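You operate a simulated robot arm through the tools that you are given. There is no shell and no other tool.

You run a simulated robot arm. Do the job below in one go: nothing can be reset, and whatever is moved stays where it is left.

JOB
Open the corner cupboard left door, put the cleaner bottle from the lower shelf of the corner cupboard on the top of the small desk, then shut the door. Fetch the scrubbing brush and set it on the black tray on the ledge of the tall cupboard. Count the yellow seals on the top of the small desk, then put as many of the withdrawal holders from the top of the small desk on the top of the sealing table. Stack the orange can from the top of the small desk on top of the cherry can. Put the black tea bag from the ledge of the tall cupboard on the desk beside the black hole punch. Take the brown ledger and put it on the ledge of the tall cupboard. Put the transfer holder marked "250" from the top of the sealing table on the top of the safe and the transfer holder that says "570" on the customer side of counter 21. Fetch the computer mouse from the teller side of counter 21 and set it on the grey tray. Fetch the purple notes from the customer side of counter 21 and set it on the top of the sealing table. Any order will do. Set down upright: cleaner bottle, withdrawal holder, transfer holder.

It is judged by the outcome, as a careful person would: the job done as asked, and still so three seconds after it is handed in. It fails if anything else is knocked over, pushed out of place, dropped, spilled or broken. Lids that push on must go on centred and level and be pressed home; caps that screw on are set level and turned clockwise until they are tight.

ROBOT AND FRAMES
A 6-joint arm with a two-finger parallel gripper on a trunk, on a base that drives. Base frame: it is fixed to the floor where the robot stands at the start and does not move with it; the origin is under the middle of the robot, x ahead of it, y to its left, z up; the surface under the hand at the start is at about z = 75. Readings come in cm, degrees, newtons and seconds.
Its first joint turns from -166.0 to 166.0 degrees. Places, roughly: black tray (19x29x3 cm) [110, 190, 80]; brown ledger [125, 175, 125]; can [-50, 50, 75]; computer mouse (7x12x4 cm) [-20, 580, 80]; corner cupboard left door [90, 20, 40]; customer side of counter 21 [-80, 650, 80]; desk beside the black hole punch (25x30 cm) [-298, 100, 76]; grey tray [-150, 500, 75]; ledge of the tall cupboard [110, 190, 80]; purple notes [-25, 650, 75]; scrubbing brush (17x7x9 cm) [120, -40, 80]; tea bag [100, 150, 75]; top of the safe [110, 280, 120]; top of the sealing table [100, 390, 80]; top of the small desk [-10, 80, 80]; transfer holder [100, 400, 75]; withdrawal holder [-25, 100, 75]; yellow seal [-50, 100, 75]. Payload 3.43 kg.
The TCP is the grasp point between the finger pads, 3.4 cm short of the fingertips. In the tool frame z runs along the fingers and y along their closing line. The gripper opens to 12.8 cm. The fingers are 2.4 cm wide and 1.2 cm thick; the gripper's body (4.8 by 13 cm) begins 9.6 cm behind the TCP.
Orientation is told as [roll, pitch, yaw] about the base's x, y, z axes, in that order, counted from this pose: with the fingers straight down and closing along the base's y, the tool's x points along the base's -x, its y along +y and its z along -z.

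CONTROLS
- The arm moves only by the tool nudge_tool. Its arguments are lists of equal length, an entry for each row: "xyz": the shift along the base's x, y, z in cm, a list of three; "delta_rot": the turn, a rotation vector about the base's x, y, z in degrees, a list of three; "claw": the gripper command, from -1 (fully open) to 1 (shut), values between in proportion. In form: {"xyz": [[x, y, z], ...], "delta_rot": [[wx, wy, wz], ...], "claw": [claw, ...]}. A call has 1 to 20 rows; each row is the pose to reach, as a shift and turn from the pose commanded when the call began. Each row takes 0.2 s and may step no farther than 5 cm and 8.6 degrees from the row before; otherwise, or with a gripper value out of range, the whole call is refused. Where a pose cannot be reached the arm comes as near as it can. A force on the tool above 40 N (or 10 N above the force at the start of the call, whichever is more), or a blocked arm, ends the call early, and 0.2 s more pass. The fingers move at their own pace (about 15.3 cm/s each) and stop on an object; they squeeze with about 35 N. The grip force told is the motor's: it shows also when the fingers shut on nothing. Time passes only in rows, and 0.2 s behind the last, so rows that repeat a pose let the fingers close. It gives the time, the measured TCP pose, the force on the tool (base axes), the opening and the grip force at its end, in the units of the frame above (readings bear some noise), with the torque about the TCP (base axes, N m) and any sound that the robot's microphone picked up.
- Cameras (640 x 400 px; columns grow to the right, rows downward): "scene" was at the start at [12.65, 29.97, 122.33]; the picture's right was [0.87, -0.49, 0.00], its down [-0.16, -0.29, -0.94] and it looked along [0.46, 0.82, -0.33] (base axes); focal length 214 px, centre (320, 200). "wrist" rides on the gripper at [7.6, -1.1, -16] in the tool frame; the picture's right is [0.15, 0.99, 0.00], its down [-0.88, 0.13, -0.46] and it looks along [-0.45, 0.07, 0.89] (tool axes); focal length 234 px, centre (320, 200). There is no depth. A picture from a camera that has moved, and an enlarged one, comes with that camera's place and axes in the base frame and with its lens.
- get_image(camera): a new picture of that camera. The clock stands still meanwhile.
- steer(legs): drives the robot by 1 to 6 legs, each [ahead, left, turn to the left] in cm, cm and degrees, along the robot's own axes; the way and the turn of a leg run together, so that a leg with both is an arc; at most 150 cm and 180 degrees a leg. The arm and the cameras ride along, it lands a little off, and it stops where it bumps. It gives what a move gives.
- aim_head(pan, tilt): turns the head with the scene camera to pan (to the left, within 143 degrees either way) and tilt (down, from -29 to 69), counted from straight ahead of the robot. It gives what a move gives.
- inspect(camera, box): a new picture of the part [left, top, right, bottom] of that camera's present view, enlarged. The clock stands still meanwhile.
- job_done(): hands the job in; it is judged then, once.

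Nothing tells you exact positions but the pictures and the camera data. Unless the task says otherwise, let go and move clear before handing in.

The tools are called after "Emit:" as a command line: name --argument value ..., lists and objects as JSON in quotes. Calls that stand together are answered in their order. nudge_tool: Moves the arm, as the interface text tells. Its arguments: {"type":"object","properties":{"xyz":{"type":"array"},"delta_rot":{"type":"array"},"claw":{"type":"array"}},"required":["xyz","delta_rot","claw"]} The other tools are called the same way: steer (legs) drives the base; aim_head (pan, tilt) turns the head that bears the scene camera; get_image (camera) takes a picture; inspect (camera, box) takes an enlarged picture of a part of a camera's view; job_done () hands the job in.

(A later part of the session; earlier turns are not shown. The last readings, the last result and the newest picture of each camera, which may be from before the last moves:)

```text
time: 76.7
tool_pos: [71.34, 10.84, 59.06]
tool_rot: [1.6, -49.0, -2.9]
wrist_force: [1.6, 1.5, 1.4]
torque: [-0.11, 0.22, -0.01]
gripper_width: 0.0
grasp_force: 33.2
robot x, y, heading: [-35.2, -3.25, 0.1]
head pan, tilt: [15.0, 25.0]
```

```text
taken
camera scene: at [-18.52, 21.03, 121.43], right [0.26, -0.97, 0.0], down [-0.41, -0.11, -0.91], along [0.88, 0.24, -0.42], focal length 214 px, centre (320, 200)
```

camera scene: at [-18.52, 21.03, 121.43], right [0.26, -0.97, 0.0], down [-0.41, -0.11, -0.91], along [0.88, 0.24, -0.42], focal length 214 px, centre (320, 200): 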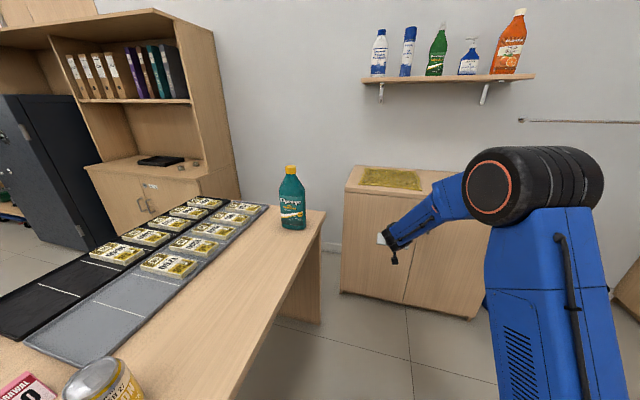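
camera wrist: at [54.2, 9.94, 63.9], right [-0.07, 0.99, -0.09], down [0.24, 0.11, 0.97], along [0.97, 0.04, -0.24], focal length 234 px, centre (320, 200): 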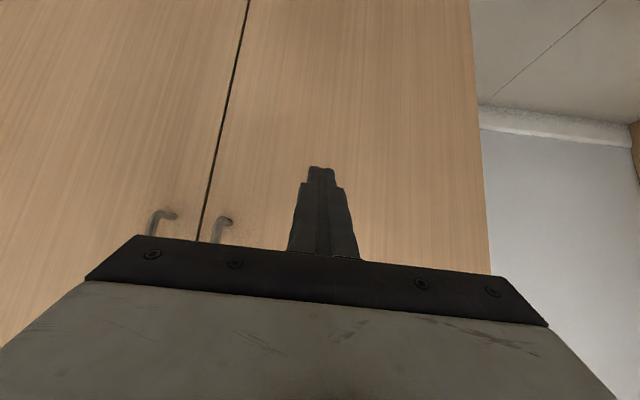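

Now push forward until the door seats.

Emit:
nudge_tool --xyz '[[3, -1, 0], [6, -2, 0], [8, -2, 0], [9.5, -2, 0], [11, -2, 0], [12.5, -2, 0], [14, -2, 0], [15.5, -2, 0]]' --delta_rot '[[0, 0, 0], [0, 0, 0], [0, 0, 0], [0, 0, 0], [0, 0, 0], [0, 0, 0], [0, 0, 0], [0, 0, 0]]' --claw '[1, 1, 1, 1, 1, 1, 1, 1]'

Emit:
get_image --camera "wrist"

Emit:
inspect --camera "scene" --box '[320, 150, 480, 330]'

```text
time: 78.0
tool_pos: [82.66, 8.91, 59.21]
tool_rot: [-0.3, -49.4, 0.3]
wrist_force: [-24.7, -2.0, 13.2]
torque: [0.0, -0.15, -0.1]
gripper_width: 0.03
grasp_force: 32.8
robot x, y, heading: [-35.46, -3.1, -0.2]
head pan, tilt: [15.0, 25.0]
stopped in row 6: the force on the tool passed its limit at 85 N (the readings are from after the stop); the commanded pose is now the measured one
```

```text
taken
camera wrist: at [65.55, 7.7, 63.92], right [-0.09, 0.99, -0.11], down [0.23, 0.13, 0.96], along [0.97, 0.06, -0.24], focal length 234 px, centre (320, 200)
```

wrist: 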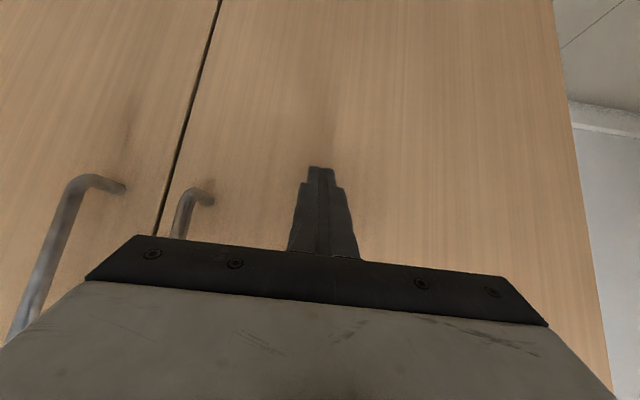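

```text
2.22 times, centred on (400, 240) of scene
camera zoom: at [-18.65, 21.02, 121.44], right [0.26, -0.97, 0.0], down [-0.41, -0.11, -0.91], along [0.88, 0.24, -0.42], focal length 477 px, centre (142, 111)
```

zoom: 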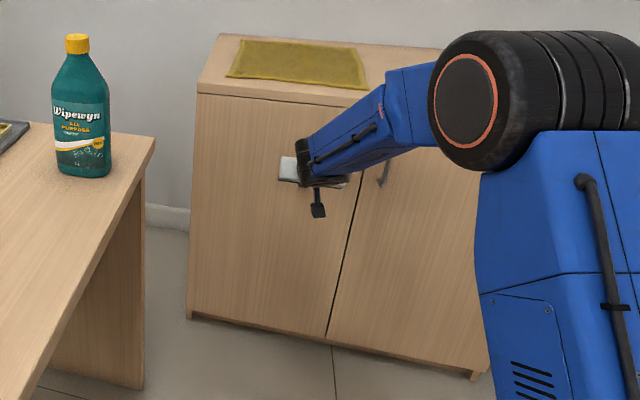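

The door is flush shut. I retract, raise with tool down, and look at the scrubbing brush.

Emit:
nudge_tool --xyz '[[-4, 0, 0], [-8, 0, 0], [-12, 0, 1], [-13, 0, 5], [-13, -1, 9], [-13, -2, 13], [-13, -3, 17], [-13, -5, 21], [-13, -7, 25], [-13, -9, 29], [-13, -10, 33], [-13, -10, 37], [-13, -10, 41], [-13, -10, 44]]' --delta_rot '[[0, 0, 0], [0, 0, 0], [0, 0, 0], [0, 6, 0], [0, 12, 0], [0, 18, 0], [0, 24, 0], [0, 30, 0], [0, 36, 0], [0, 42, 0], [0, 48, 0], [0, 49, 0], [0, 49, 0], [0, 49, 0]]' --claw '[1, 1, 1, 1, 0, 0, 0, -1, -1, -1, -1, -1, -1, -1]'

Emit:
aim_head --pan -25 --tilt 25

Emit:
get_image --camera "scene"

Emit:
get_image --camera "wrist"

```text
time: 81.0
tool_pos: [70.06, -1.22, 103.13]
tool_rot: [-0.2, -0.3, 0.0]
wrist_force: [-0.1, -0.4, 0.2]
torque: [0.0, -0.01, -0.04]
gripper_width: 12.77
grasp_force: 0.0
robot x, y, heading: [-35.56, -3.4, 0.2]
head pan, tilt: [15.0, 25.0]
```

```text
time: 82.1
tool_pos: [69.99, -1.2, 103.08]
tool_rot: [-0.2, -0.3, 0.1]
wrist_force: [1.2, -0.1, -0.5]
torque: [0.02, 0.0, 0.01]
gripper_width: 12.8
grasp_force: 0.1
robot x, y, heading: [-35.7, -3.26, 0.1]
head pan, tilt: [-25.0, 25.0]
```

```text
taken
camera scene: at [-19.08, 14.75, 121.43], right [-0.42, -0.91, 0.0], down [-0.38, 0.18, -0.91], along [0.82, -0.38, -0.42], focal length 214 px, centre (320, 200)
```

scene: 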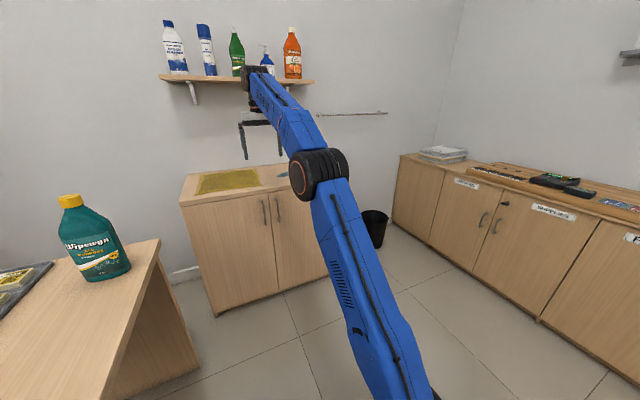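

```text
taken
camera wrist: at [62.24, -2.29, 119.05], right [-0.15, 0.99, 0.0], down [0.88, 0.13, 0.46], along [0.46, 0.06, -0.89], focal length 234 px, centre (320, 200)
```

wrist: 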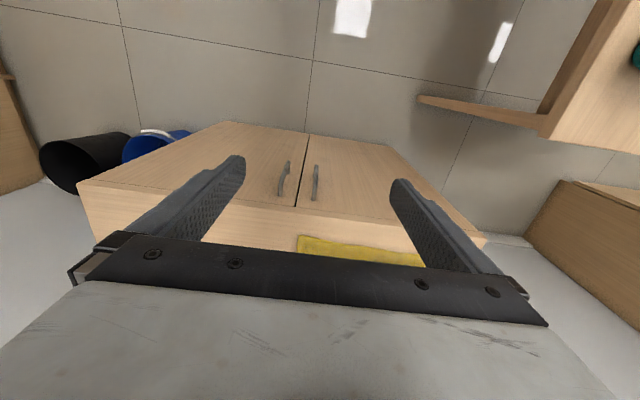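

The wall shelf's front is about x=105, z≈130, so I keep the wrist low. I retract, then drive nearer the brush (≈[121, -43]).

Emit:
nudge_tool --xyz '[[-4, 0, -1], [-8, 0, -3], [-12, 0, -5], [-15, 0, -8]]' --delta_rot '[[0, 0, 0], [0, 0, 0], [0, 0, 0], [0, 0, 0]]' --claw '[-1, -1, -1, -1]'

Emit:
steer --legs '[[40, -22, 0]]'

Emit:
get_image --camera "wrist"

Emit:
get_image --camera "scene"

```text
time: 83.1
tool_pos: [54.9, -1.02, 94.97]
tool_rot: [-0.2, -0.2, 0.0]
wrist_force: [0.3, 0.2, -0.4]
torque: [-0.02, 0.02, 0.02]
gripper_width: 12.8
grasp_force: 0.0
robot x, y, heading: [-35.62, -3.14, 0.1]
head pan, tilt: [-25.0, 25.0]
```

```text
time: 85.8
tool_pos: [94.95, -22.64, 95.1]
tool_rot: [-0.2, -0.3, 0.2]
wrist_force: [0.2, 0.7, 0.0]
torque: [0.0, -0.01, -0.02]
gripper_width: 12.78
grasp_force: 0.0
robot x, y, heading: [5.07, -25.0, -0.1]
head pan, tilt: [-25.0, 25.0]
```

```text
taken
camera wrist: at [87.19, -23.86, 111.13], right [-0.15, 0.99, 0.0], down [0.88, 0.13, 0.46], along [0.46, 0.07, -0.89], focal length 234 px, centre (320, 200)
```

wrist: 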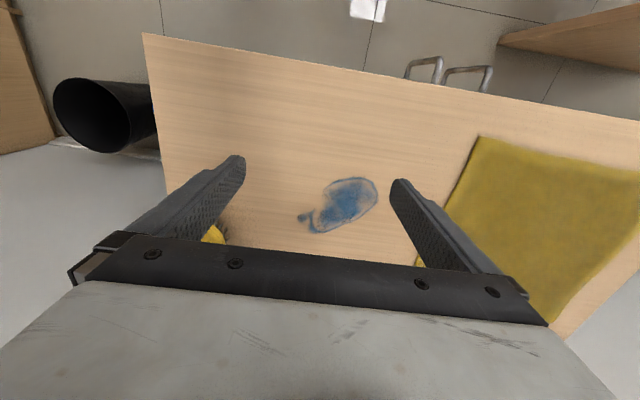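

```text
taken
camera scene: at [21.01, -6.94, 121.43], right [-0.42, -0.91, 0.0], down [-0.38, 0.18, -0.91], along [0.82, -0.38, -0.42], focal length 214 px, centre (320, 200)
```

scene: 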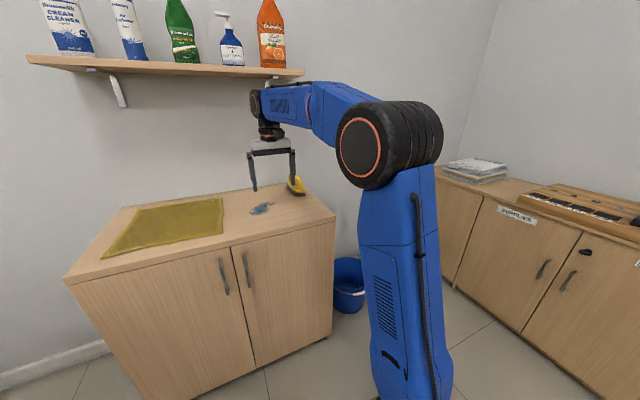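

I move over toward the brush, keeping beneath the shelf height.

Emit:
nudge_tool --xyz '[[2, -4, -1], [4, -8, -2], [6, -12, -3], [8, -16, -4], [10, -19, -5], [12, -21.5, -5]]' --delta_rot '[[0, 0, 0], [0, 0, 0], [0, 0, 0], [0, 0, 0], [0, 0, 0], [0, 0, 0]]' --claw '[-1, -1, -1, -1, -1, -1]'

Emit:
get_image --camera "wrist"

Emit:
inspect --camera "scene" --box '[240, 100, 400, 220]'

```text
time: 87.2
tool_pos: [107.08, -44.08, 90.1]
tool_rot: [-0.2, -0.5, 0.2]
wrist_force: [-1.0, 0.2, 0.7]
torque: [-0.03, -0.02, -0.02]
gripper_width: 12.79
grasp_force: 0.0
robot x, y, heading: [4.16, -24.76, 0.2]
head pan, tilt: [-25.0, 25.0]
```

```text
taken
camera wrist: at [99.2, -45.33, 106.07], right [-0.15, 0.99, 0.0], down [0.88, 0.14, 0.46], along [0.46, 0.07, -0.89], focal length 234 px, centre (320, 200)
```

wrist: 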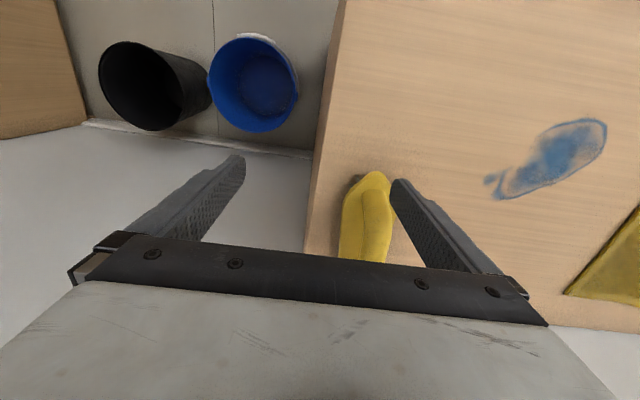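

```text
3.33 times, centred on (320, 160) of scene
camera zoom: at [20.97, -6.93, 121.43], right [-0.42, -0.91, 0.0], down [-0.38, 0.18, -0.91], along [0.82, -0.38, -0.42], focal length 715 px, centre (320, 333)
```

zoom: 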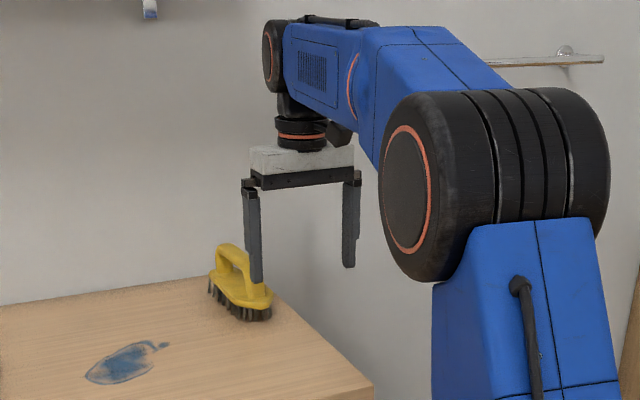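

The brush runs along x, centred near [116, -38], on a top at about z=81. I approach with fingers straddling it from the near end.

Emit:
nudge_tool --xyz '[[-4, 0, 0.5], [-7, 2, 1], [-7, 6, 1], [-3, 6.2, 1], [1, 6.2, 1]]' --delta_rot '[[0, 0, 0], [0, 0, 0], [0, 0, 0], [0, 0, 0], [0, 0, 0]]' --claw '[-1, -1, -1, -1, -1]'

Emit:
get_image --camera "wrist"

Emit:
inspect --camera "scene" --box '[240, 100, 400, 220]'

```text
time: 88.4
tool_pos: [107.93, -38.15, 91.18]
tool_rot: [-0.2, -0.4, 0.2]
wrist_force: [-0.6, -1.0, 1.6]
torque: [-0.02, -0.06, 0.0]
gripper_width: 12.8
grasp_force: 0.0
robot x, y, heading: [4.38, -24.72, 0.1]
head pan, tilt: [-25.0, 25.0]
```

```text
taken
camera wrist: at [100.17, -39.18, 107.35], right [-0.15, 0.99, 0.0], down [0.88, 0.14, 0.46], along [0.46, 0.07, -0.89], focal length 234 px, centre (320, 200)
```

wrist: 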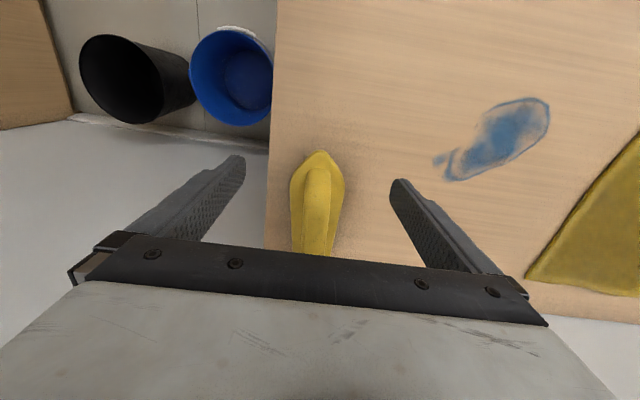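

```text
3.33 times, centred on (320, 160) of scene
camera zoom: at [20.95, -6.94, 121.43], right [-0.42, -0.91, 0.0], down [-0.38, 0.18, -0.91], along [0.82, -0.38, -0.42], focal length 715 px, centre (320, 333)
```

zoom: 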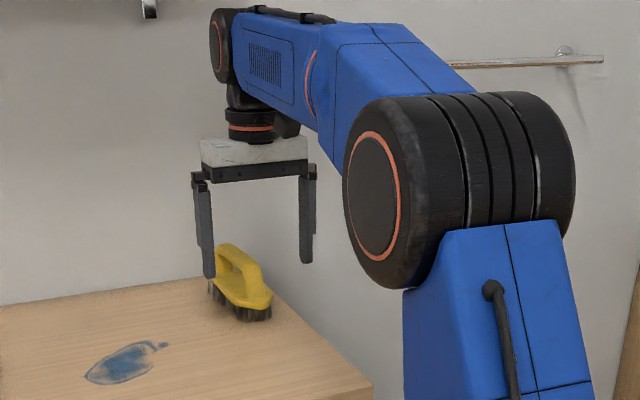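

Well centred. I advance over its middle, lower a little, and close on the handle.

Emit:
nudge_tool --xyz '[[4, 0.3, 0], [7.5, 0.6, 0], [7.5, 0.6, -1.5], [7.5, 0.6, -2.5], [7.5, 0.6, -2.5], [7.5, 0.6, -2.5], [7.5, 0.6, -2.5], [7.5, 0.6, -2.5]]' --delta_rot '[[0, 0, 2], [0, 0, 4], [0, 0, 4], [0, 0, 4], [0, 0, 4], [0, 0, 4], [0, 0, 4], [0, 0, 4]]' --claw '[-1, -1, -1, -1, 0, 1, 1, 1]'

Emit:
get_image --camera "wrist"

Emit:
inspect --camera "scene" --box '[240, 100, 400, 220]'

```text
time: 90.2
tool_pos: [115.43, -37.52, 88.63]
tool_rot: [-0.3, -0.3, 4.2]
wrist_force: [0.0, -0.3, -0.4]
torque: [0.01, -0.05, -0.05]
gripper_width: 2.53
grasp_force: 35.5
robot x, y, heading: [4.35, -24.56, 0.2]
head pan, tilt: [-25.0, 25.0]
```

```text
taken
camera wrist: at [107.81, -39.2, 104.61], right [-0.22, 0.98, 0.0], down [0.87, 0.2, 0.46], along [0.45, 0.1, -0.89], focal length 234 px, centre (320, 200)
```

wrist: 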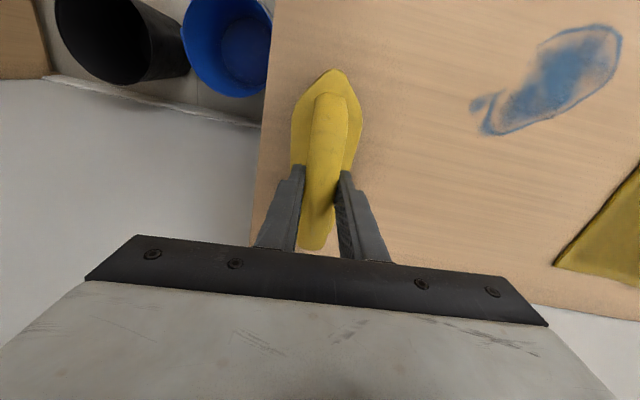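

```text
3.33 times, centred on (320, 160) of scene
camera zoom: at [21.02, -6.95, 121.43], right [-0.42, -0.91, 0.0], down [-0.38, 0.18, -0.91], along [0.82, -0.38, -0.42], focal length 715 px, centre (320, 333)
```

zoom: 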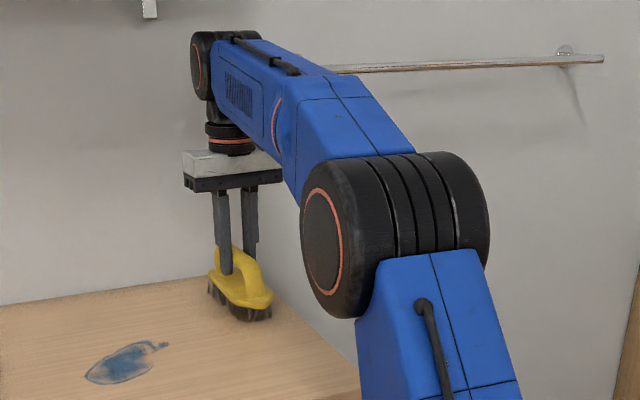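

Handle gripped. Lift slightly and retract from under the shelf.

Emit:
nudge_tool --xyz '[[0, 0, 1.5], [0, 0, 3], [-3, 0, 3.5], [-7.5, 0, 4], [-12, 0, 4], [-16.5, 0, 4], [-21, 0, 6], [-25, 0, 8], [-28, 0, 11], [-30, 0, 15]]' --delta_rot '[[0, 0, 0], [0, 0, 0], [0, 0, 0], [0, 0, 0], [0, 0, 0], [0, 0, 0], [0, 0, 0], [0, 0, 0], [0, 0, 0], [0, 0, 0]]' --claw '[1, 1, 1, 1, 1, 1, 1, 1, 1, 1]'

Emit:
get_image --camera "scene"

Emit:
get_image --camera "wrist"

```text
time: 92.4
tool_pos: [85.25, -37.3, 103.55]
tool_rot: [-0.2, -0.3, 4.2]
wrist_force: [0.4, -0.5, -1.9]
torque: [-0.02, 0.06, 0.02]
gripper_width: 2.52
grasp_force: 35.4
robot x, y, heading: [4.47, -24.87, 0.3]
head pan, tilt: [-25.0, 25.0]
```

```text
taken
camera scene: at [21.04, -6.95, 121.43], right [-0.42, -0.91, 0.0], down [-0.38, 0.18, -0.91], along [0.82, -0.38, -0.42], focal length 214 px, centre (320, 200)
```

scene: 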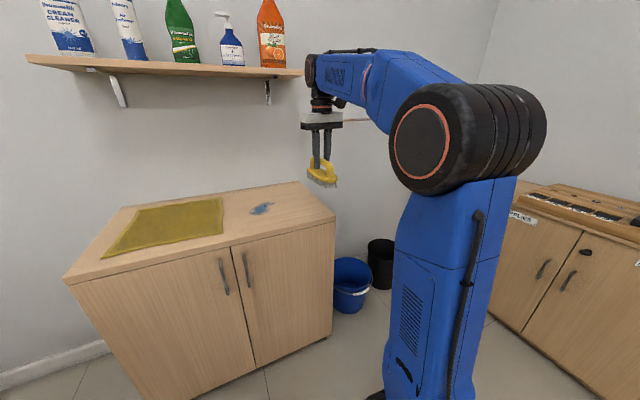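

```text
taken
camera wrist: at [77.68, -39.0, 119.6], right [-0.22, 0.98, 0.0], down [0.87, 0.2, 0.46], along [0.45, 0.1, -0.89], focal length 234 px, centre (320, 200)
```

wrist: 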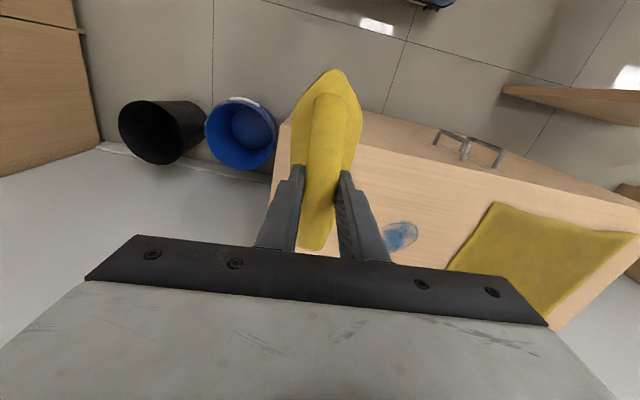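

Now I retract the arm a little, and look back along the drive path.

Emit:
nudge_tool --xyz '[[-4, 1, 2], [-8, 2, 4], [-12, 3, 6], [-15, 4, 8], [-17, 5, 10]]' --delta_rot '[[0, 0, 0], [0, 0, 0], [0, 0, 0], [0, 0, 0], [0, 0, 0]]' --claw '[1, 1, 1, 1, 1]'

Emit:
steer --legs '[[-150, 0, 0]]'

Emit:
aim_head --pan 80 --tilt 30

Emit:
get_image --camera "scene"

Emit:
aim_head --pan 40 --tilt 25

Emit:
get_image --camera "scene"

```text
time: 93.6
tool_pos: [68.37, -32.42, 113.66]
tool_rot: [-0.3, -0.3, 4.2]
wrist_force: [0.4, 0.3, -1.8]
torque: [0.02, -0.01, -0.02]
gripper_width: 2.52
grasp_force: 34.5
robot x, y, heading: [4.76, -24.89, 0.0]
head pan, tilt: [-25.0, 25.0]
```

```text
time: 101.0
tool_pos: [-81.68, -32.78, 113.64]
tool_rot: [-0.2, -0.2, 4.5]
wrist_force: [-0.1, 0.3, -0.7]
torque: [0.0, 0.01, -0.02]
gripper_width: 2.51
grasp_force: 35.2
robot x, y, heading: [-145.52, -25.75, 0.4]
head pan, tilt: [-25.0, 25.0]
```

```text
time: 102.9
tool_pos: [-81.65, -32.83, 113.81]
tool_rot: [-0.2, -0.3, 4.4]
wrist_force: [0.6, -0.7, -1.6]
torque: [-0.01, 0.03, -0.01]
gripper_width: 2.54
grasp_force: 35.5
robot x, y, heading: [-145.12, -25.61, 0.7]
head pan, tilt: [80.0, 30.0]
```

```text
taken
camera scene: at [-136.0, 5.15, 120.63], right [0.99, -0.17, 0.0], down [-0.08, -0.49, -0.87], along [0.14, 0.85, -0.5], focal length 214 px, centre (320, 200)
```

scene: 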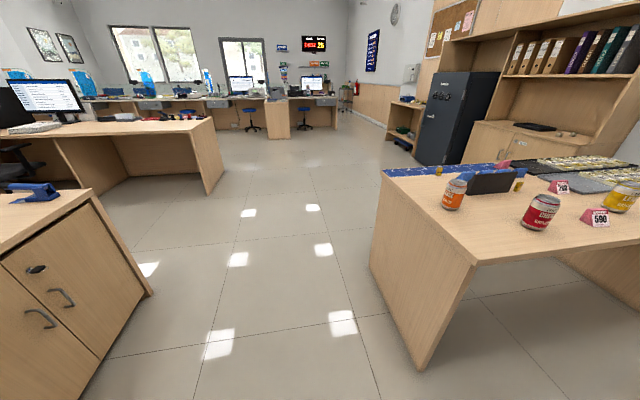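

```text
time: 103.9
tool_pos: [-81.67, -32.63, 113.77]
tool_rot: [-0.3, -0.3, 4.5]
wrist_force: [-0.9, 0.4, -1.3]
torque: [-0.02, 0.02, -0.03]
gripper_width: 2.55
grasp_force: 34.6
robot x, y, heading: [-145.6, -25.51, 0.3]
head pan, tilt: [40.0, 25.0]
```

```text
taken
camera scene: at [-130.5, 2.21, 121.43], right [0.65, -0.76, 0.0], down [-0.32, -0.27, -0.91], along [0.69, 0.59, -0.42], focal length 214 px, centre (320, 200)
```

scene: 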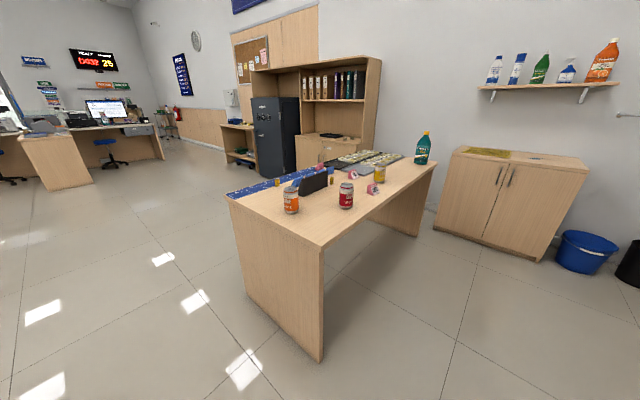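

The way is clear. I drive around the desk to face the tall cupboard.

Emit:
steer --legs '[[0, 150, 0], [0, 45, 0], [110, 0, 0]]'

Emit:
aim_head --pan 0 --tilt 15

Emit:
get_image --camera "scene"

Emit:
aim_head --pan -60 --tilt 40

Emit:
get_image --camera "scene"

```text
time: 119.1
tool_pos: [24.27, 169.99, 113.81]
tool_rot: [-0.2, -0.4, 4.6]
wrist_force: [-0.3, 1.1, -0.3]
torque: [-0.03, 0.03, 0.02]
gripper_width: 2.52
grasp_force: 35.1
robot x, y, heading: [-39.44, 176.72, 0.7]
head pan, tilt: [40.0, 25.0]
```

```text
time: 120.2
tool_pos: [24.2, 169.8, 113.76]
tool_rot: [-0.2, -0.3, 4.6]
wrist_force: [0.3, 0.4, -1.9]
torque: [-0.01, 0.0, 0.01]
gripper_width: 2.51
grasp_force: 35.0
robot x, y, heading: [-40.11, 177.07, 0.6]
head pan, tilt: [0.0, 15.0]
```

```text
taken
camera scene: at [-22.33, 198.78, 123.05], right [0.01, -1.0, 0.0], down [-0.26, 0.0, -0.97], along [0.97, 0.01, -0.26], focal length 214 px, centre (320, 200)
```

scene: 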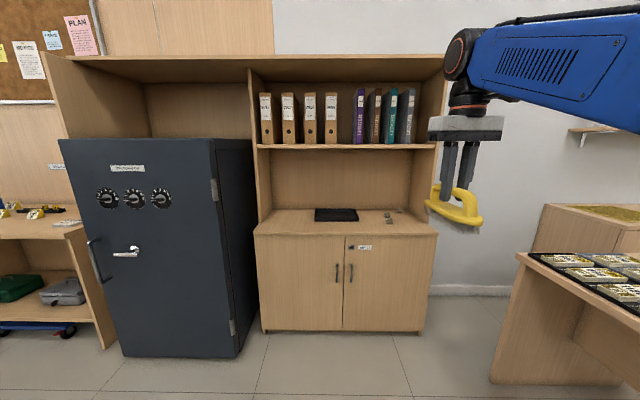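

```text
time: 121.5
tool_pos: [24.42, 169.84, 113.73]
tool_rot: [-0.2, -0.3, 4.7]
wrist_force: [0.4, -0.9, -1.7]
torque: [0.03, -0.01, -0.01]
gripper_width: 2.51
grasp_force: 34.8
robot x, y, heading: [-39.44, 176.65, 0.4]
head pan, tilt: [-60.0, 40.0]
```

```text
taken
camera scene: at [-27.34, 191.37, 119.1], right [-0.86, -0.51, 0.0], down [-0.33, 0.55, -0.77], along [0.39, -0.66, -0.64], focal length 214 px, centre (320, 200)
```

scene: 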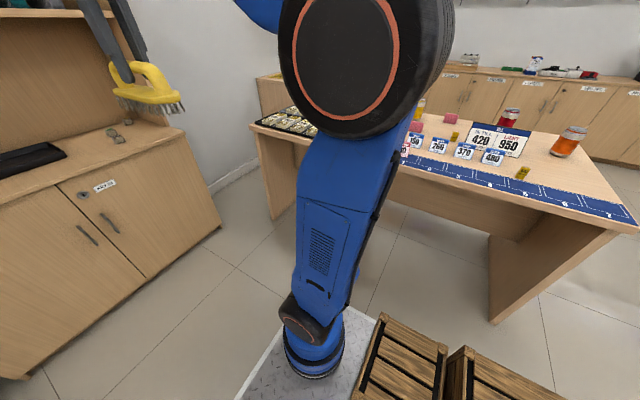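

The tall cupboard ledge holds the black tray near [105–110, 190, 80], with an upper shelf of binders above. I zoom in to determine geometry.

Emit:
aim_head --pan -5 --tilt 15

Emit:
inspect --camera "scene" --box '[220, 40, 420, 240]'

Emit:
inspect --camera "scene" --box '[250, 160, 410, 240]'

```text
time: 122.8
tool_pos: [24.27, 169.88, 113.72]
tool_rot: [-0.2, -0.3, 4.5]
wrist_force: [-0.5, -0.1, -1.4]
torque: [0.0, -0.01, -0.02]
gripper_width: 2.51
grasp_force: 35.2
robot x, y, heading: [-39.64, 177.03, 0.7]
head pan, tilt: [-5.0, 15.0]
```

```text
2.00 times, centred on (320, 140) of scene
camera zoom: at [-22.36, 197.95, 123.05], right [-0.08, -1.0, 0.0], down [-0.26, 0.02, -0.97], along [0.96, -0.08, -0.26], focal length 429 px, centre (320, 320)
```

zoom: 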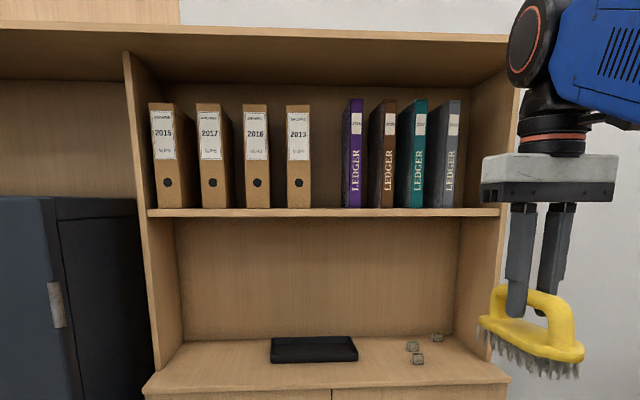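

```text
4.00 times, centred on (330, 200) of scene
camera zoom: at [-22.36, 197.95, 123.05], right [-0.08, -1.0, 0.0], down [-0.26, 0.02, -0.97], along [0.96, -0.08, -0.26], focal length 858 px, centre (280, 200)
```

zoom: 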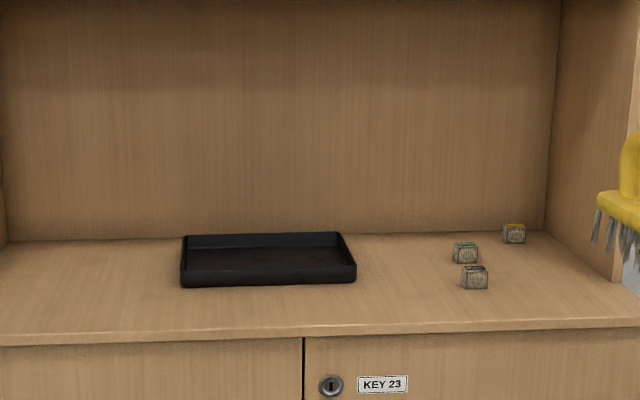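

I see the brown ledger between purple and teal, and three small cubes (tea bags) on the ledge. I drive closer and re-measure by parallax.

Emit:
steer --legs '[[35, 0, -0.6]]'

Emit:
inspect --camera "scene" --box '[220, 140, 420, 300]'

Emit:
get_image --camera "scene"

```text
time: 125.0
tool_pos: [59.44, 168.73, 113.65]
tool_rot: [-0.2, -0.3, 3.6]
wrist_force: [0.4, -1.2, -1.6]
torque: [-0.02, 0.01, 0.0]
gripper_width: 2.52
grasp_force: 34.9
robot x, y, heading: [-4.51, 176.82, -0.6]
head pan, tilt: [-5.0, 15.0]
```

```text
2.50 times, centred on (320, 220) of scene
camera zoom: at [13.23, 197.7, 123.05], right [-0.09, -1.0, 0.0], down [-0.26, 0.02, -0.97], along [0.96, -0.09, -0.26], focal length 536 px, centre (320, 150)
```

zoom: 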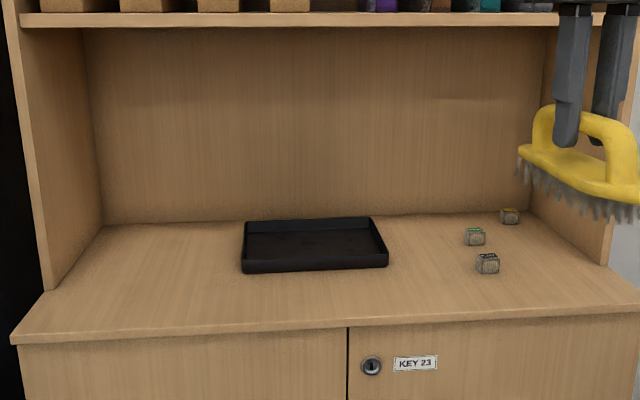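

```text
taken
camera scene: at [13.23, 197.7, 123.05], right [-0.09, -1.0, 0.0], down [-0.26, 0.02, -0.97], along [0.96, -0.09, -0.26], focal length 214 px, centre (320, 200)
```

scene: 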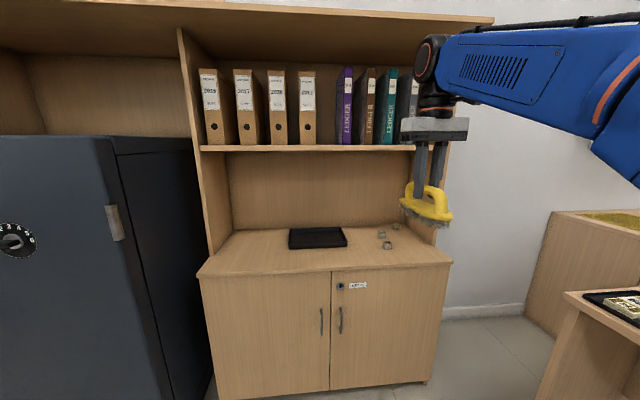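

Parallax gives: ledge z≈75 with front edge x≈86, upper shelf underside z≈120 starting at x≈101, tray x 104–123, y 175–204. The brush must go in with a tilted tool, so I'll set it on the ledge front and regrasp. First yaw it parallel to the ledge.

Emit:
nudge_tool --xyz '[[2, 1.5, 0], [4, 3, 0], [6, 4.5, 0], [8, 6, 0], [10, 7.5, 0], [12, 9, 0], [14, 10.5, 0], [16, 12, 0], [18, 13, 0], [20, 14, -2]]' --delta_rot '[[0, 0, -8], [0, 0, -16], [0, 0, -24], [0, 0, -32], [0, 0, -40], [0, 0, -48], [0, 0, -56], [0, 0, -64], [0, 0, -72], [0, 0, -79]]' --claw '[1, 1, 1, 1, 1, 1, 1, 1, 1, 1]'

Emit:
get_image --camera "wrist"

Emit:
get_image --camera "scene"

```text
time: 127.2
tool_pos: [79.31, 182.84, 111.69]
tool_rot: [-0.2, -0.3, -75.5]
wrist_force: [-0.5, 0.7, -1.3]
torque: [0.0, -0.02, -0.05]
gripper_width: 2.51
grasp_force: 35.0
robot x, y, heading: [-4.41, 176.79, -0.2]
head pan, tilt: [-5.0, 15.0]
```

```text
taken
camera wrist: at [76.3, 189.81, 127.72], right [0.92, 0.39, 0.0], down [0.35, -0.82, 0.46], along [0.18, -0.43, -0.89], focal length 234 px, centre (320, 200)
```

wrist: 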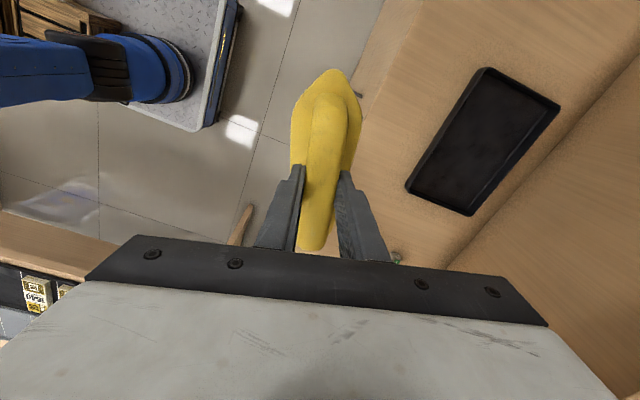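

```text
taken
camera scene: at [13.21, 197.69, 123.06], right [-0.09, -1.0, 0.0], down [-0.26, 0.02, -0.97], along [0.96, -0.09, -0.26], focal length 214 px, centre (320, 200)
```

scene: 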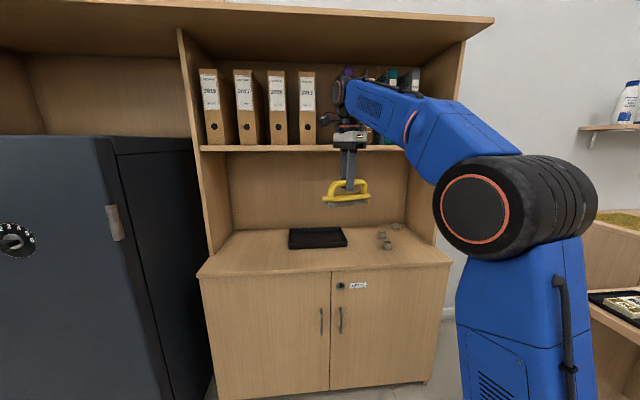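

Tray confirmed at x 104–122, y 176–204. Now lower the brush onto the ledge front at x≈92.5.

Emit:
nudge_tool --xyz '[[4, 0, -4], [8, 0, -5], [12, 0, -8], [13, 0, -12], [13, 0, -16], [13, 0, -20], [13, 0, -24], [13, 0, -25.5]]' --delta_rot '[[0, 0, 0], [0, 0, 0], [0, 0, 0], [0, 0, 0], [0, 0, 0], [0, 0, 0], [0, 0, 0], [0, 0, 0]]' --claw '[1, 1, 1, 1, 1, 1, 1, 1]'

Emit:
get_image --camera "scene"

Emit:
get_image --camera "wrist"

```text
refused: row 1 steps farther than a row can; nothing moved
```

```text
taken
camera scene: at [13.21, 197.69, 123.06], right [-0.09, -1.0, 0.0], down [-0.26, 0.02, -0.97], along [0.96, -0.09, -0.26], focal length 214 px, centre (320, 200)
```

scene: 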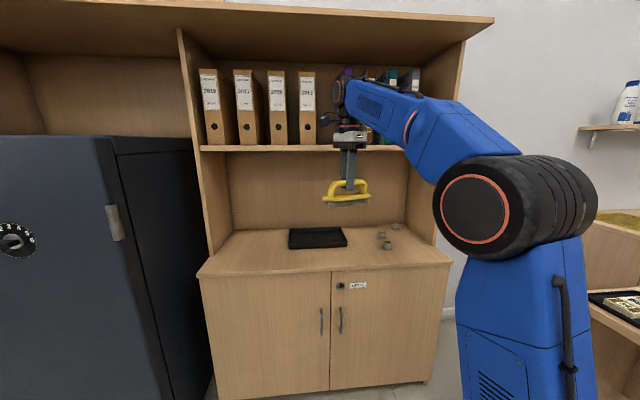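

```text
taken
camera wrist: at [76.3, 189.81, 127.72], right [0.92, 0.39, 0.0], down [0.35, -0.82, 0.46], along [0.18, -0.43, -0.89], focal length 234 px, centre (320, 200)
```

wrist: 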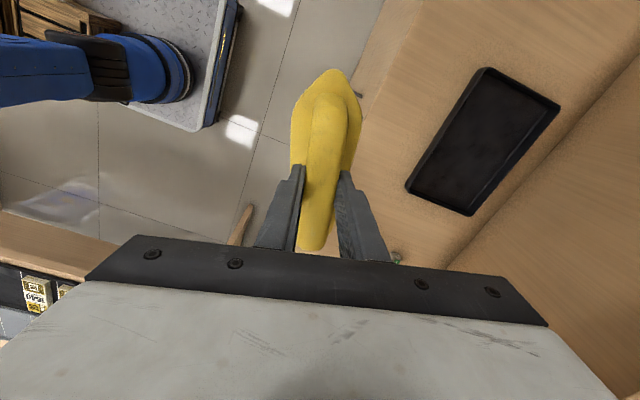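

Emit:
nudge_tool --xyz '[[3, 0, -3.5], [6.5, 0, -6.5], [10, 0, -9.5], [12.5, 0, -13], [12.8, 0, -17.5], [12.8, 0, -22], [12.8, 0, -25]]' --delta_rot '[[0, 0, 0], [0, 0, 0], [0, 0, 0], [0, 0, 0], [0, 0, 0], [0, 0, 0], [0, 0, 0]]' --claw '[1, 1, 1, 1, 1, 1, 1]'

Emit:
get_image --camera "scene"

Emit:
get_image --camera "wrist"

```text
time: 128.8
tool_pos: [92.02, 182.94, 86.65]
tool_rot: [-0.2, -0.3, -75.4]
wrist_force: [-0.8, -0.8, -0.7]
torque: [-0.01, -0.04, 0.02]
gripper_width: 2.51
grasp_force: 34.5
robot x, y, heading: [-4.62, 176.72, -0.5]
head pan, tilt: [-5.0, 15.0]
```

```text
taken
camera scene: at [13.22, 197.7, 123.05], right [-0.09, -1.0, 0.0], down [-0.26, 0.02, -0.97], along [0.96, -0.09, -0.26], focal length 214 px, centre (320, 200)
```

scene: 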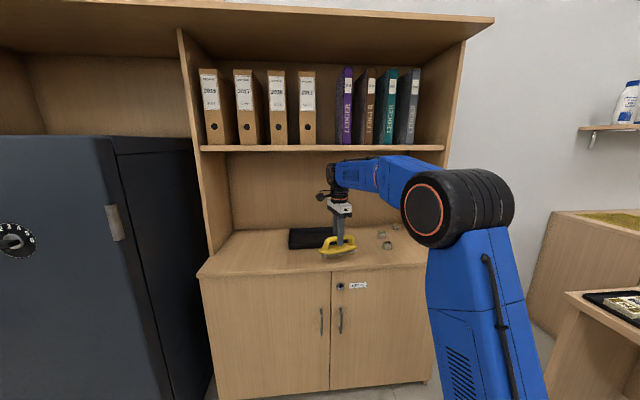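

```text
taken
camera wrist: at [89.03, 189.94, 102.66], right [0.92, 0.39, 0.0], down [0.35, -0.82, 0.46], along [0.18, -0.43, -0.89], focal length 234 px, centre (320, 200)
```

wrist: 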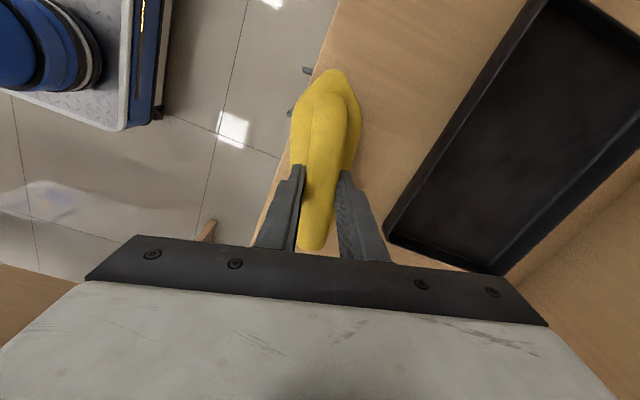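

The wrist is lower than I'd estimated, so direct placing under the shelf is possible (wrist top ≈117 vs shelf 120). I raise slightly and slide in over the tray.

Emit:
nudge_tool --xyz '[[0, 0, 1.5], [3, 1, 1.7], [6, 2, 1.7], [9, 3.5, 1.7], [11, 4.5, 1.7]]' --delta_rot '[[0, 0, 0], [0, 0, 0], [0, 0, 0], [0, 0, 0], [0, 0, 0]]' --claw '[1, 1, 1, 1, 1]'

Emit:
inspect --camera "scene" --box '[240, 120, 480, 270]'

Emit:
get_image --camera "wrist"

```text
time: 130.0
tool_pos: [103.14, 187.24, 88.42]
tool_rot: [-0.2, -0.2, -75.4]
wrist_force: [-0.8, 0.1, -0.6]
torque: [0.01, -0.05, -0.02]
gripper_width: 2.53
grasp_force: 34.9
robot x, y, heading: [-4.32, 176.65, -0.5]
head pan, tilt: [-5.0, 15.0]
```

```text
2.67 times, centred on (360, 195) of scene
camera zoom: at [13.22, 197.69, 123.05], right [-0.1, -1.0, 0.0], down [-0.26, 0.02, -0.97], along [0.96, -0.09, -0.26], focal length 572 px, centre (213, 213)
```

zoom: 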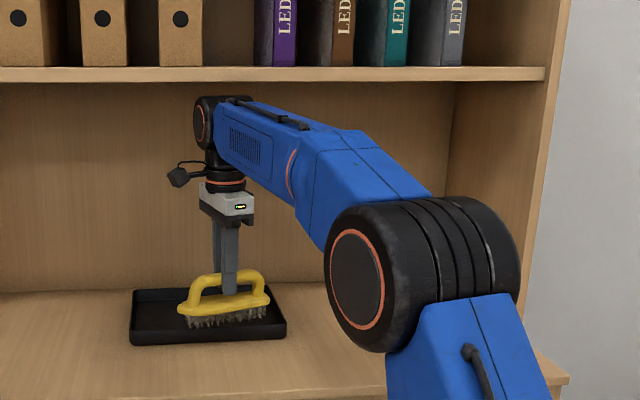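

```text
taken
camera wrist: at [100.12, 194.31, 104.48], right [0.92, 0.39, 0.0], down [0.35, -0.82, 0.46], along [0.18, -0.43, -0.89], focal length 234 px, centre (320, 200)
```

wrist: 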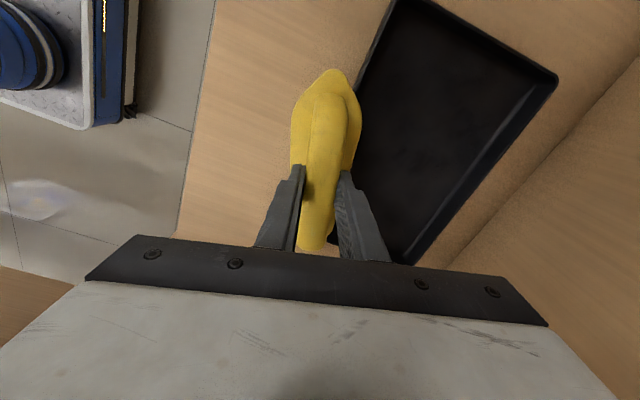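

Margin is fine. Continue over the tray's middle.

Emit:
nudge_tool --xyz '[[3, 1, 0], [6, 2, 0], [9, 3, 0], [9.5, 3, 0]]' --delta_rot '[[0, 0, 0], [0, 0, 0], [0, 0, 0], [0, 0, 0]]' --claw '[1, 1, 1, 1]'

Emit:
nudge_tool --xyz '[[0, 0, -1], [0, 0, -2], [0, 0, -2.8], [0, 0, -3.4]]' --delta_rot '[[0, 0, 0], [0, 0, 0], [0, 0, 0], [0, 0, 0]]' --claw '[1, 1, 1, 1]'

Emit:
inspect --camera "scene" --box '[240, 120, 480, 270]'

Emit:
get_image --camera "wrist"

```text
time: 131.0
tool_pos: [112.13, 190.25, 88.18]
tool_rot: [-0.3, -0.3, -75.4]
wrist_force: [0.4, 0.1, -0.9]
torque: [-0.04, 0.02, 0.02]
gripper_width: 2.49
grasp_force: 34.7
out of reach, approached as far as the arm can: row 4
robot x, y, heading: [-4.44, 176.93, -0.4]
head pan, tilt: [-5.0, 15.0]
```

```text
time: 132.0
tool_pos: [112.29, 190.08, 84.87]
tool_rot: [-0.1, -0.3, -75.4]
wrist_force: [0.6, 0.1, -0.9]
torque: [-0.01, -0.02, 0.0]
gripper_width: 2.51
grasp_force: 34.8
robot x, y, heading: [-4.02, 176.96, -0.1]
head pan, tilt: [-5.0, 15.0]
```

```text
2.67 times, centred on (360, 195) of scene
camera zoom: at [13.24, 197.7, 123.05], right [-0.09, -1.0, 0.0], down [-0.26, 0.02, -0.97], along [0.96, -0.09, -0.26], focal length 572 px, centre (213, 213)
```

zoom: 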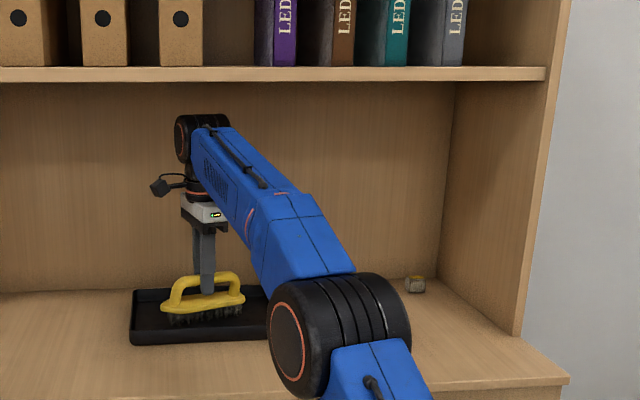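

```text
taken
camera wrist: at [109.22, 197.23, 100.78], right [0.92, 0.39, 0.0], down [0.35, -0.82, 0.46], along [0.18, -0.43, -0.89], focal length 234 px, centre (320, 200)
```

wrist: 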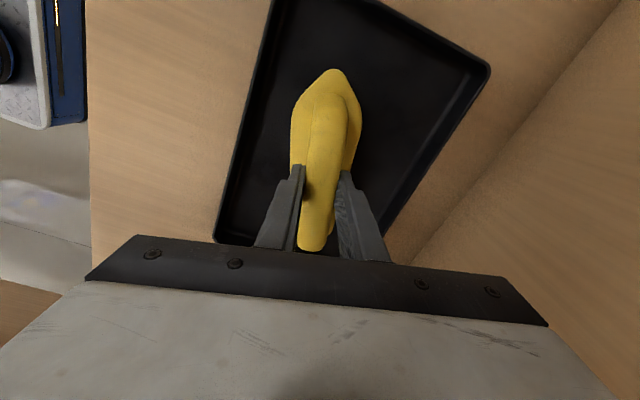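

The brush is over the tray's interior. Lower to contact.

Emit:
nudge_tool --xyz '[[0, 0, -0.4], [0, 0, -0.8], [0, 0, -1.2]]' --delta_rot '[[0, 0, 0], [0, 0, 0], [0, 0, 0]]' --claw '[1, 1, 1]'

```text
time: 132.8
tool_pos: [112.25, 190.17, 83.95]
tool_rot: [0.1, -0.5, -75.4]
wrist_force: [2.7, 2.0, 25.5]
torque: [-0.29, -0.4, -0.05]
gripper_width: 2.49
grasp_force: 35.0
robot x, y, heading: [-4.18, 176.63, -0.6]
head pan, tilt: [-5.0, 15.0]
```

Contact made. I release, rise slightly, and slide off along the brush's axis.

Emit:
nudge_tool --xyz '[[0, 0, 0.4], [0, 0, 0.5], [0, 0, 0.5], [0, 0, 0.5], [0, 0, 2], [0, 0, 3.3]]' --delta_rot '[[0, 0, 0], [0, 0, 0], [0, 0, 0], [0, 0, 0], [0, 0, 0], [0, 0, 0]]' --claw '[1, 0.4, -0.3, -0.3, -0.3, -0.3]'

Emit:
get_image --camera "wrist"

Emit:
inspect --camera "scene" --box '[240, 120, 480, 270]'

```text
time: 134.2
tool_pos: [112.26, 190.19, 86.92]
tool_rot: [-0.1, -0.4, -75.4]
wrist_force: [-0.1, 0.0, -0.2]
torque: [0.03, -0.02, -0.03]
gripper_width: 8.32
grasp_force: 0.0
robot x, y, heading: [-3.93, 176.79, -0.3]
head pan, tilt: [-5.0, 15.0]
```

```text
taken
camera wrist: at [109.21, 197.29, 102.91], right [0.92, 0.39, 0.0], down [0.35, -0.82, 0.46], along [0.18, -0.43, -0.89], focal length 234 px, centre (320, 200)
```

wrist: 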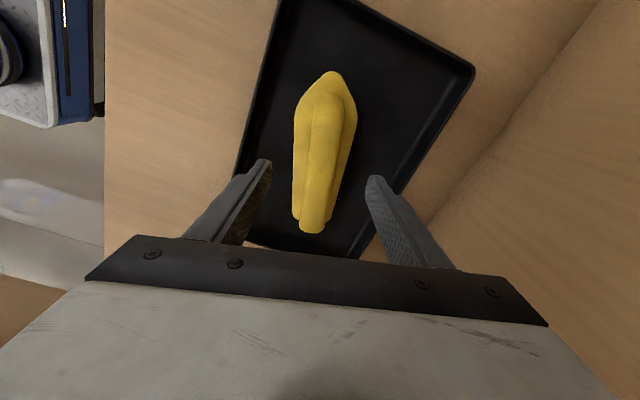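

```text
2.67 times, centred on (360, 195) of scene
camera zoom: at [13.23, 197.7, 123.05], right [-0.09, -1.0, 0.0], down [-0.26, 0.02, -0.97], along [0.96, -0.09, -0.26], focal length 572 px, centre (213, 213)
```

zoom: 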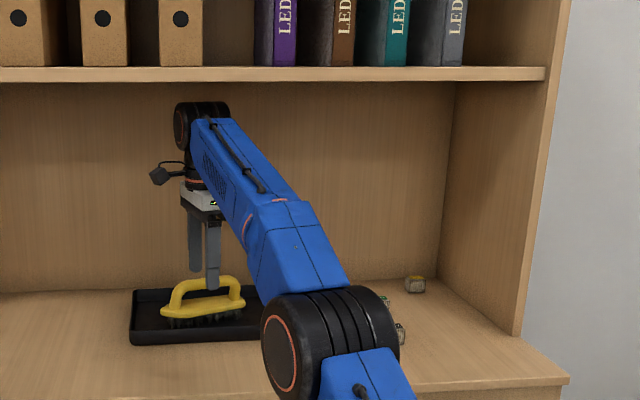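

The brush lies flat in the tray. Slide away and retreat.

Emit:
nudge_tool --xyz '[[-0.9, 3.5, 0.5], [-1.8, 7, 0.5], [-2.7, 10.5, 0.5], [-3.2, 12.5, 0.5], [-7.5, 12.5, 0.5], [-12, 12.5, 0.5], [-16.5, 12.5, 0.5], [-21, 12.5, 0.5], [-25.5, 12, 0.5], [-30, 11, 2]]' --delta_rot '[[0, 0, 0], [0, 0, 0], [0, 0, 0], [0, 0, 0], [0, 0, 0], [0, 0, 0], [0, 0, 0], [0, 0, 0], [0, 0, 0], [0, 0, 0]]' --claw '[-0.3, -0.3, -0.3, -0.3, -0.3, -0.3, -0.3, -0.3, -0.3, -0.3]'

Emit:
get_image --camera "scene"

Emit:
inspect --camera "scene" --box '[320, 200, 440, 280]'

Emit:
inspect --camera "scene" --box '[300, 50, 460, 160]'

```text
time: 136.4
tool_pos: [82.35, 201.22, 88.78]
tool_rot: [-0.2, -0.5, -75.3]
wrist_force: [0.9, 0.3, -0.9]
torque: [-0.03, 0.06, -0.02]
gripper_width: 8.3
grasp_force: 0.1
robot x, y, heading: [-4.38, 176.59, -0.1]
head pan, tilt: [-5.0, 15.0]
```

```text
taken
camera scene: at [13.28, 197.72, 123.04], right [-0.09, -1.0, 0.0], down [-0.26, 0.02, -0.97], along [0.96, -0.09, -0.26], focal length 214 px, centre (320, 200)
```

scene: 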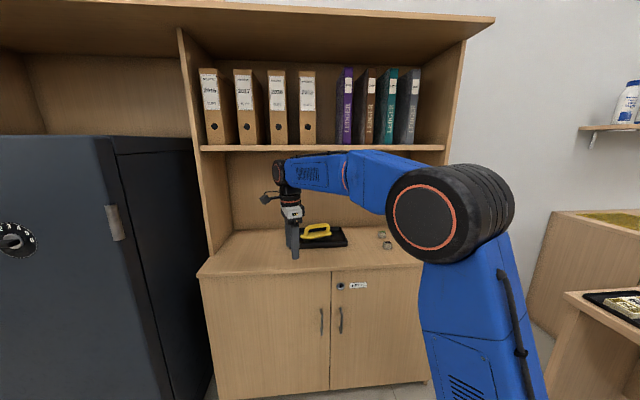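

```text
5.00 times, centred on (380, 240) of scene
camera zoom: at [13.28, 197.72, 123.04], right [-0.09, -1.0, 0.0], down [-0.26, 0.02, -0.97], along [0.96, -0.09, -0.26], focal length 1072 px, centre (20, 0)
```

zoom: 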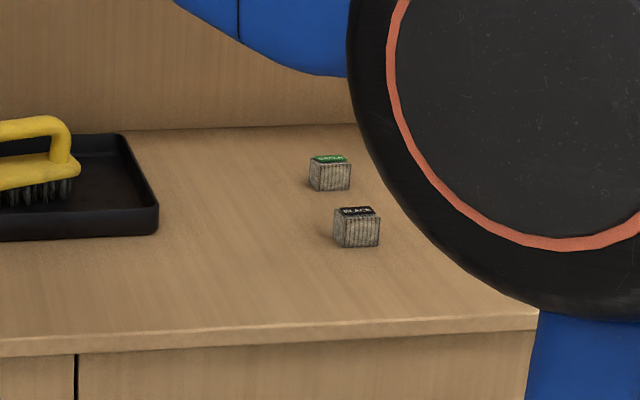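

```text
3.64 times, centred on (380, 105) of scene
camera zoom: at [13.28, 197.72, 123.04], right [-0.09, -1.0, 0.0], down [-0.26, 0.02, -0.97], along [0.96, -0.09, -0.26], focal length 780 px, centre (102, 546)
```

zoom: 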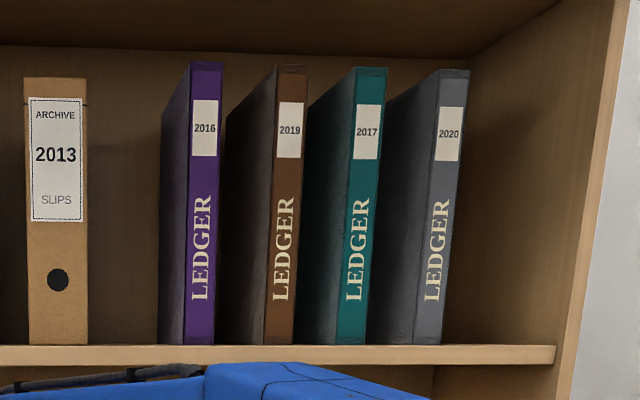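

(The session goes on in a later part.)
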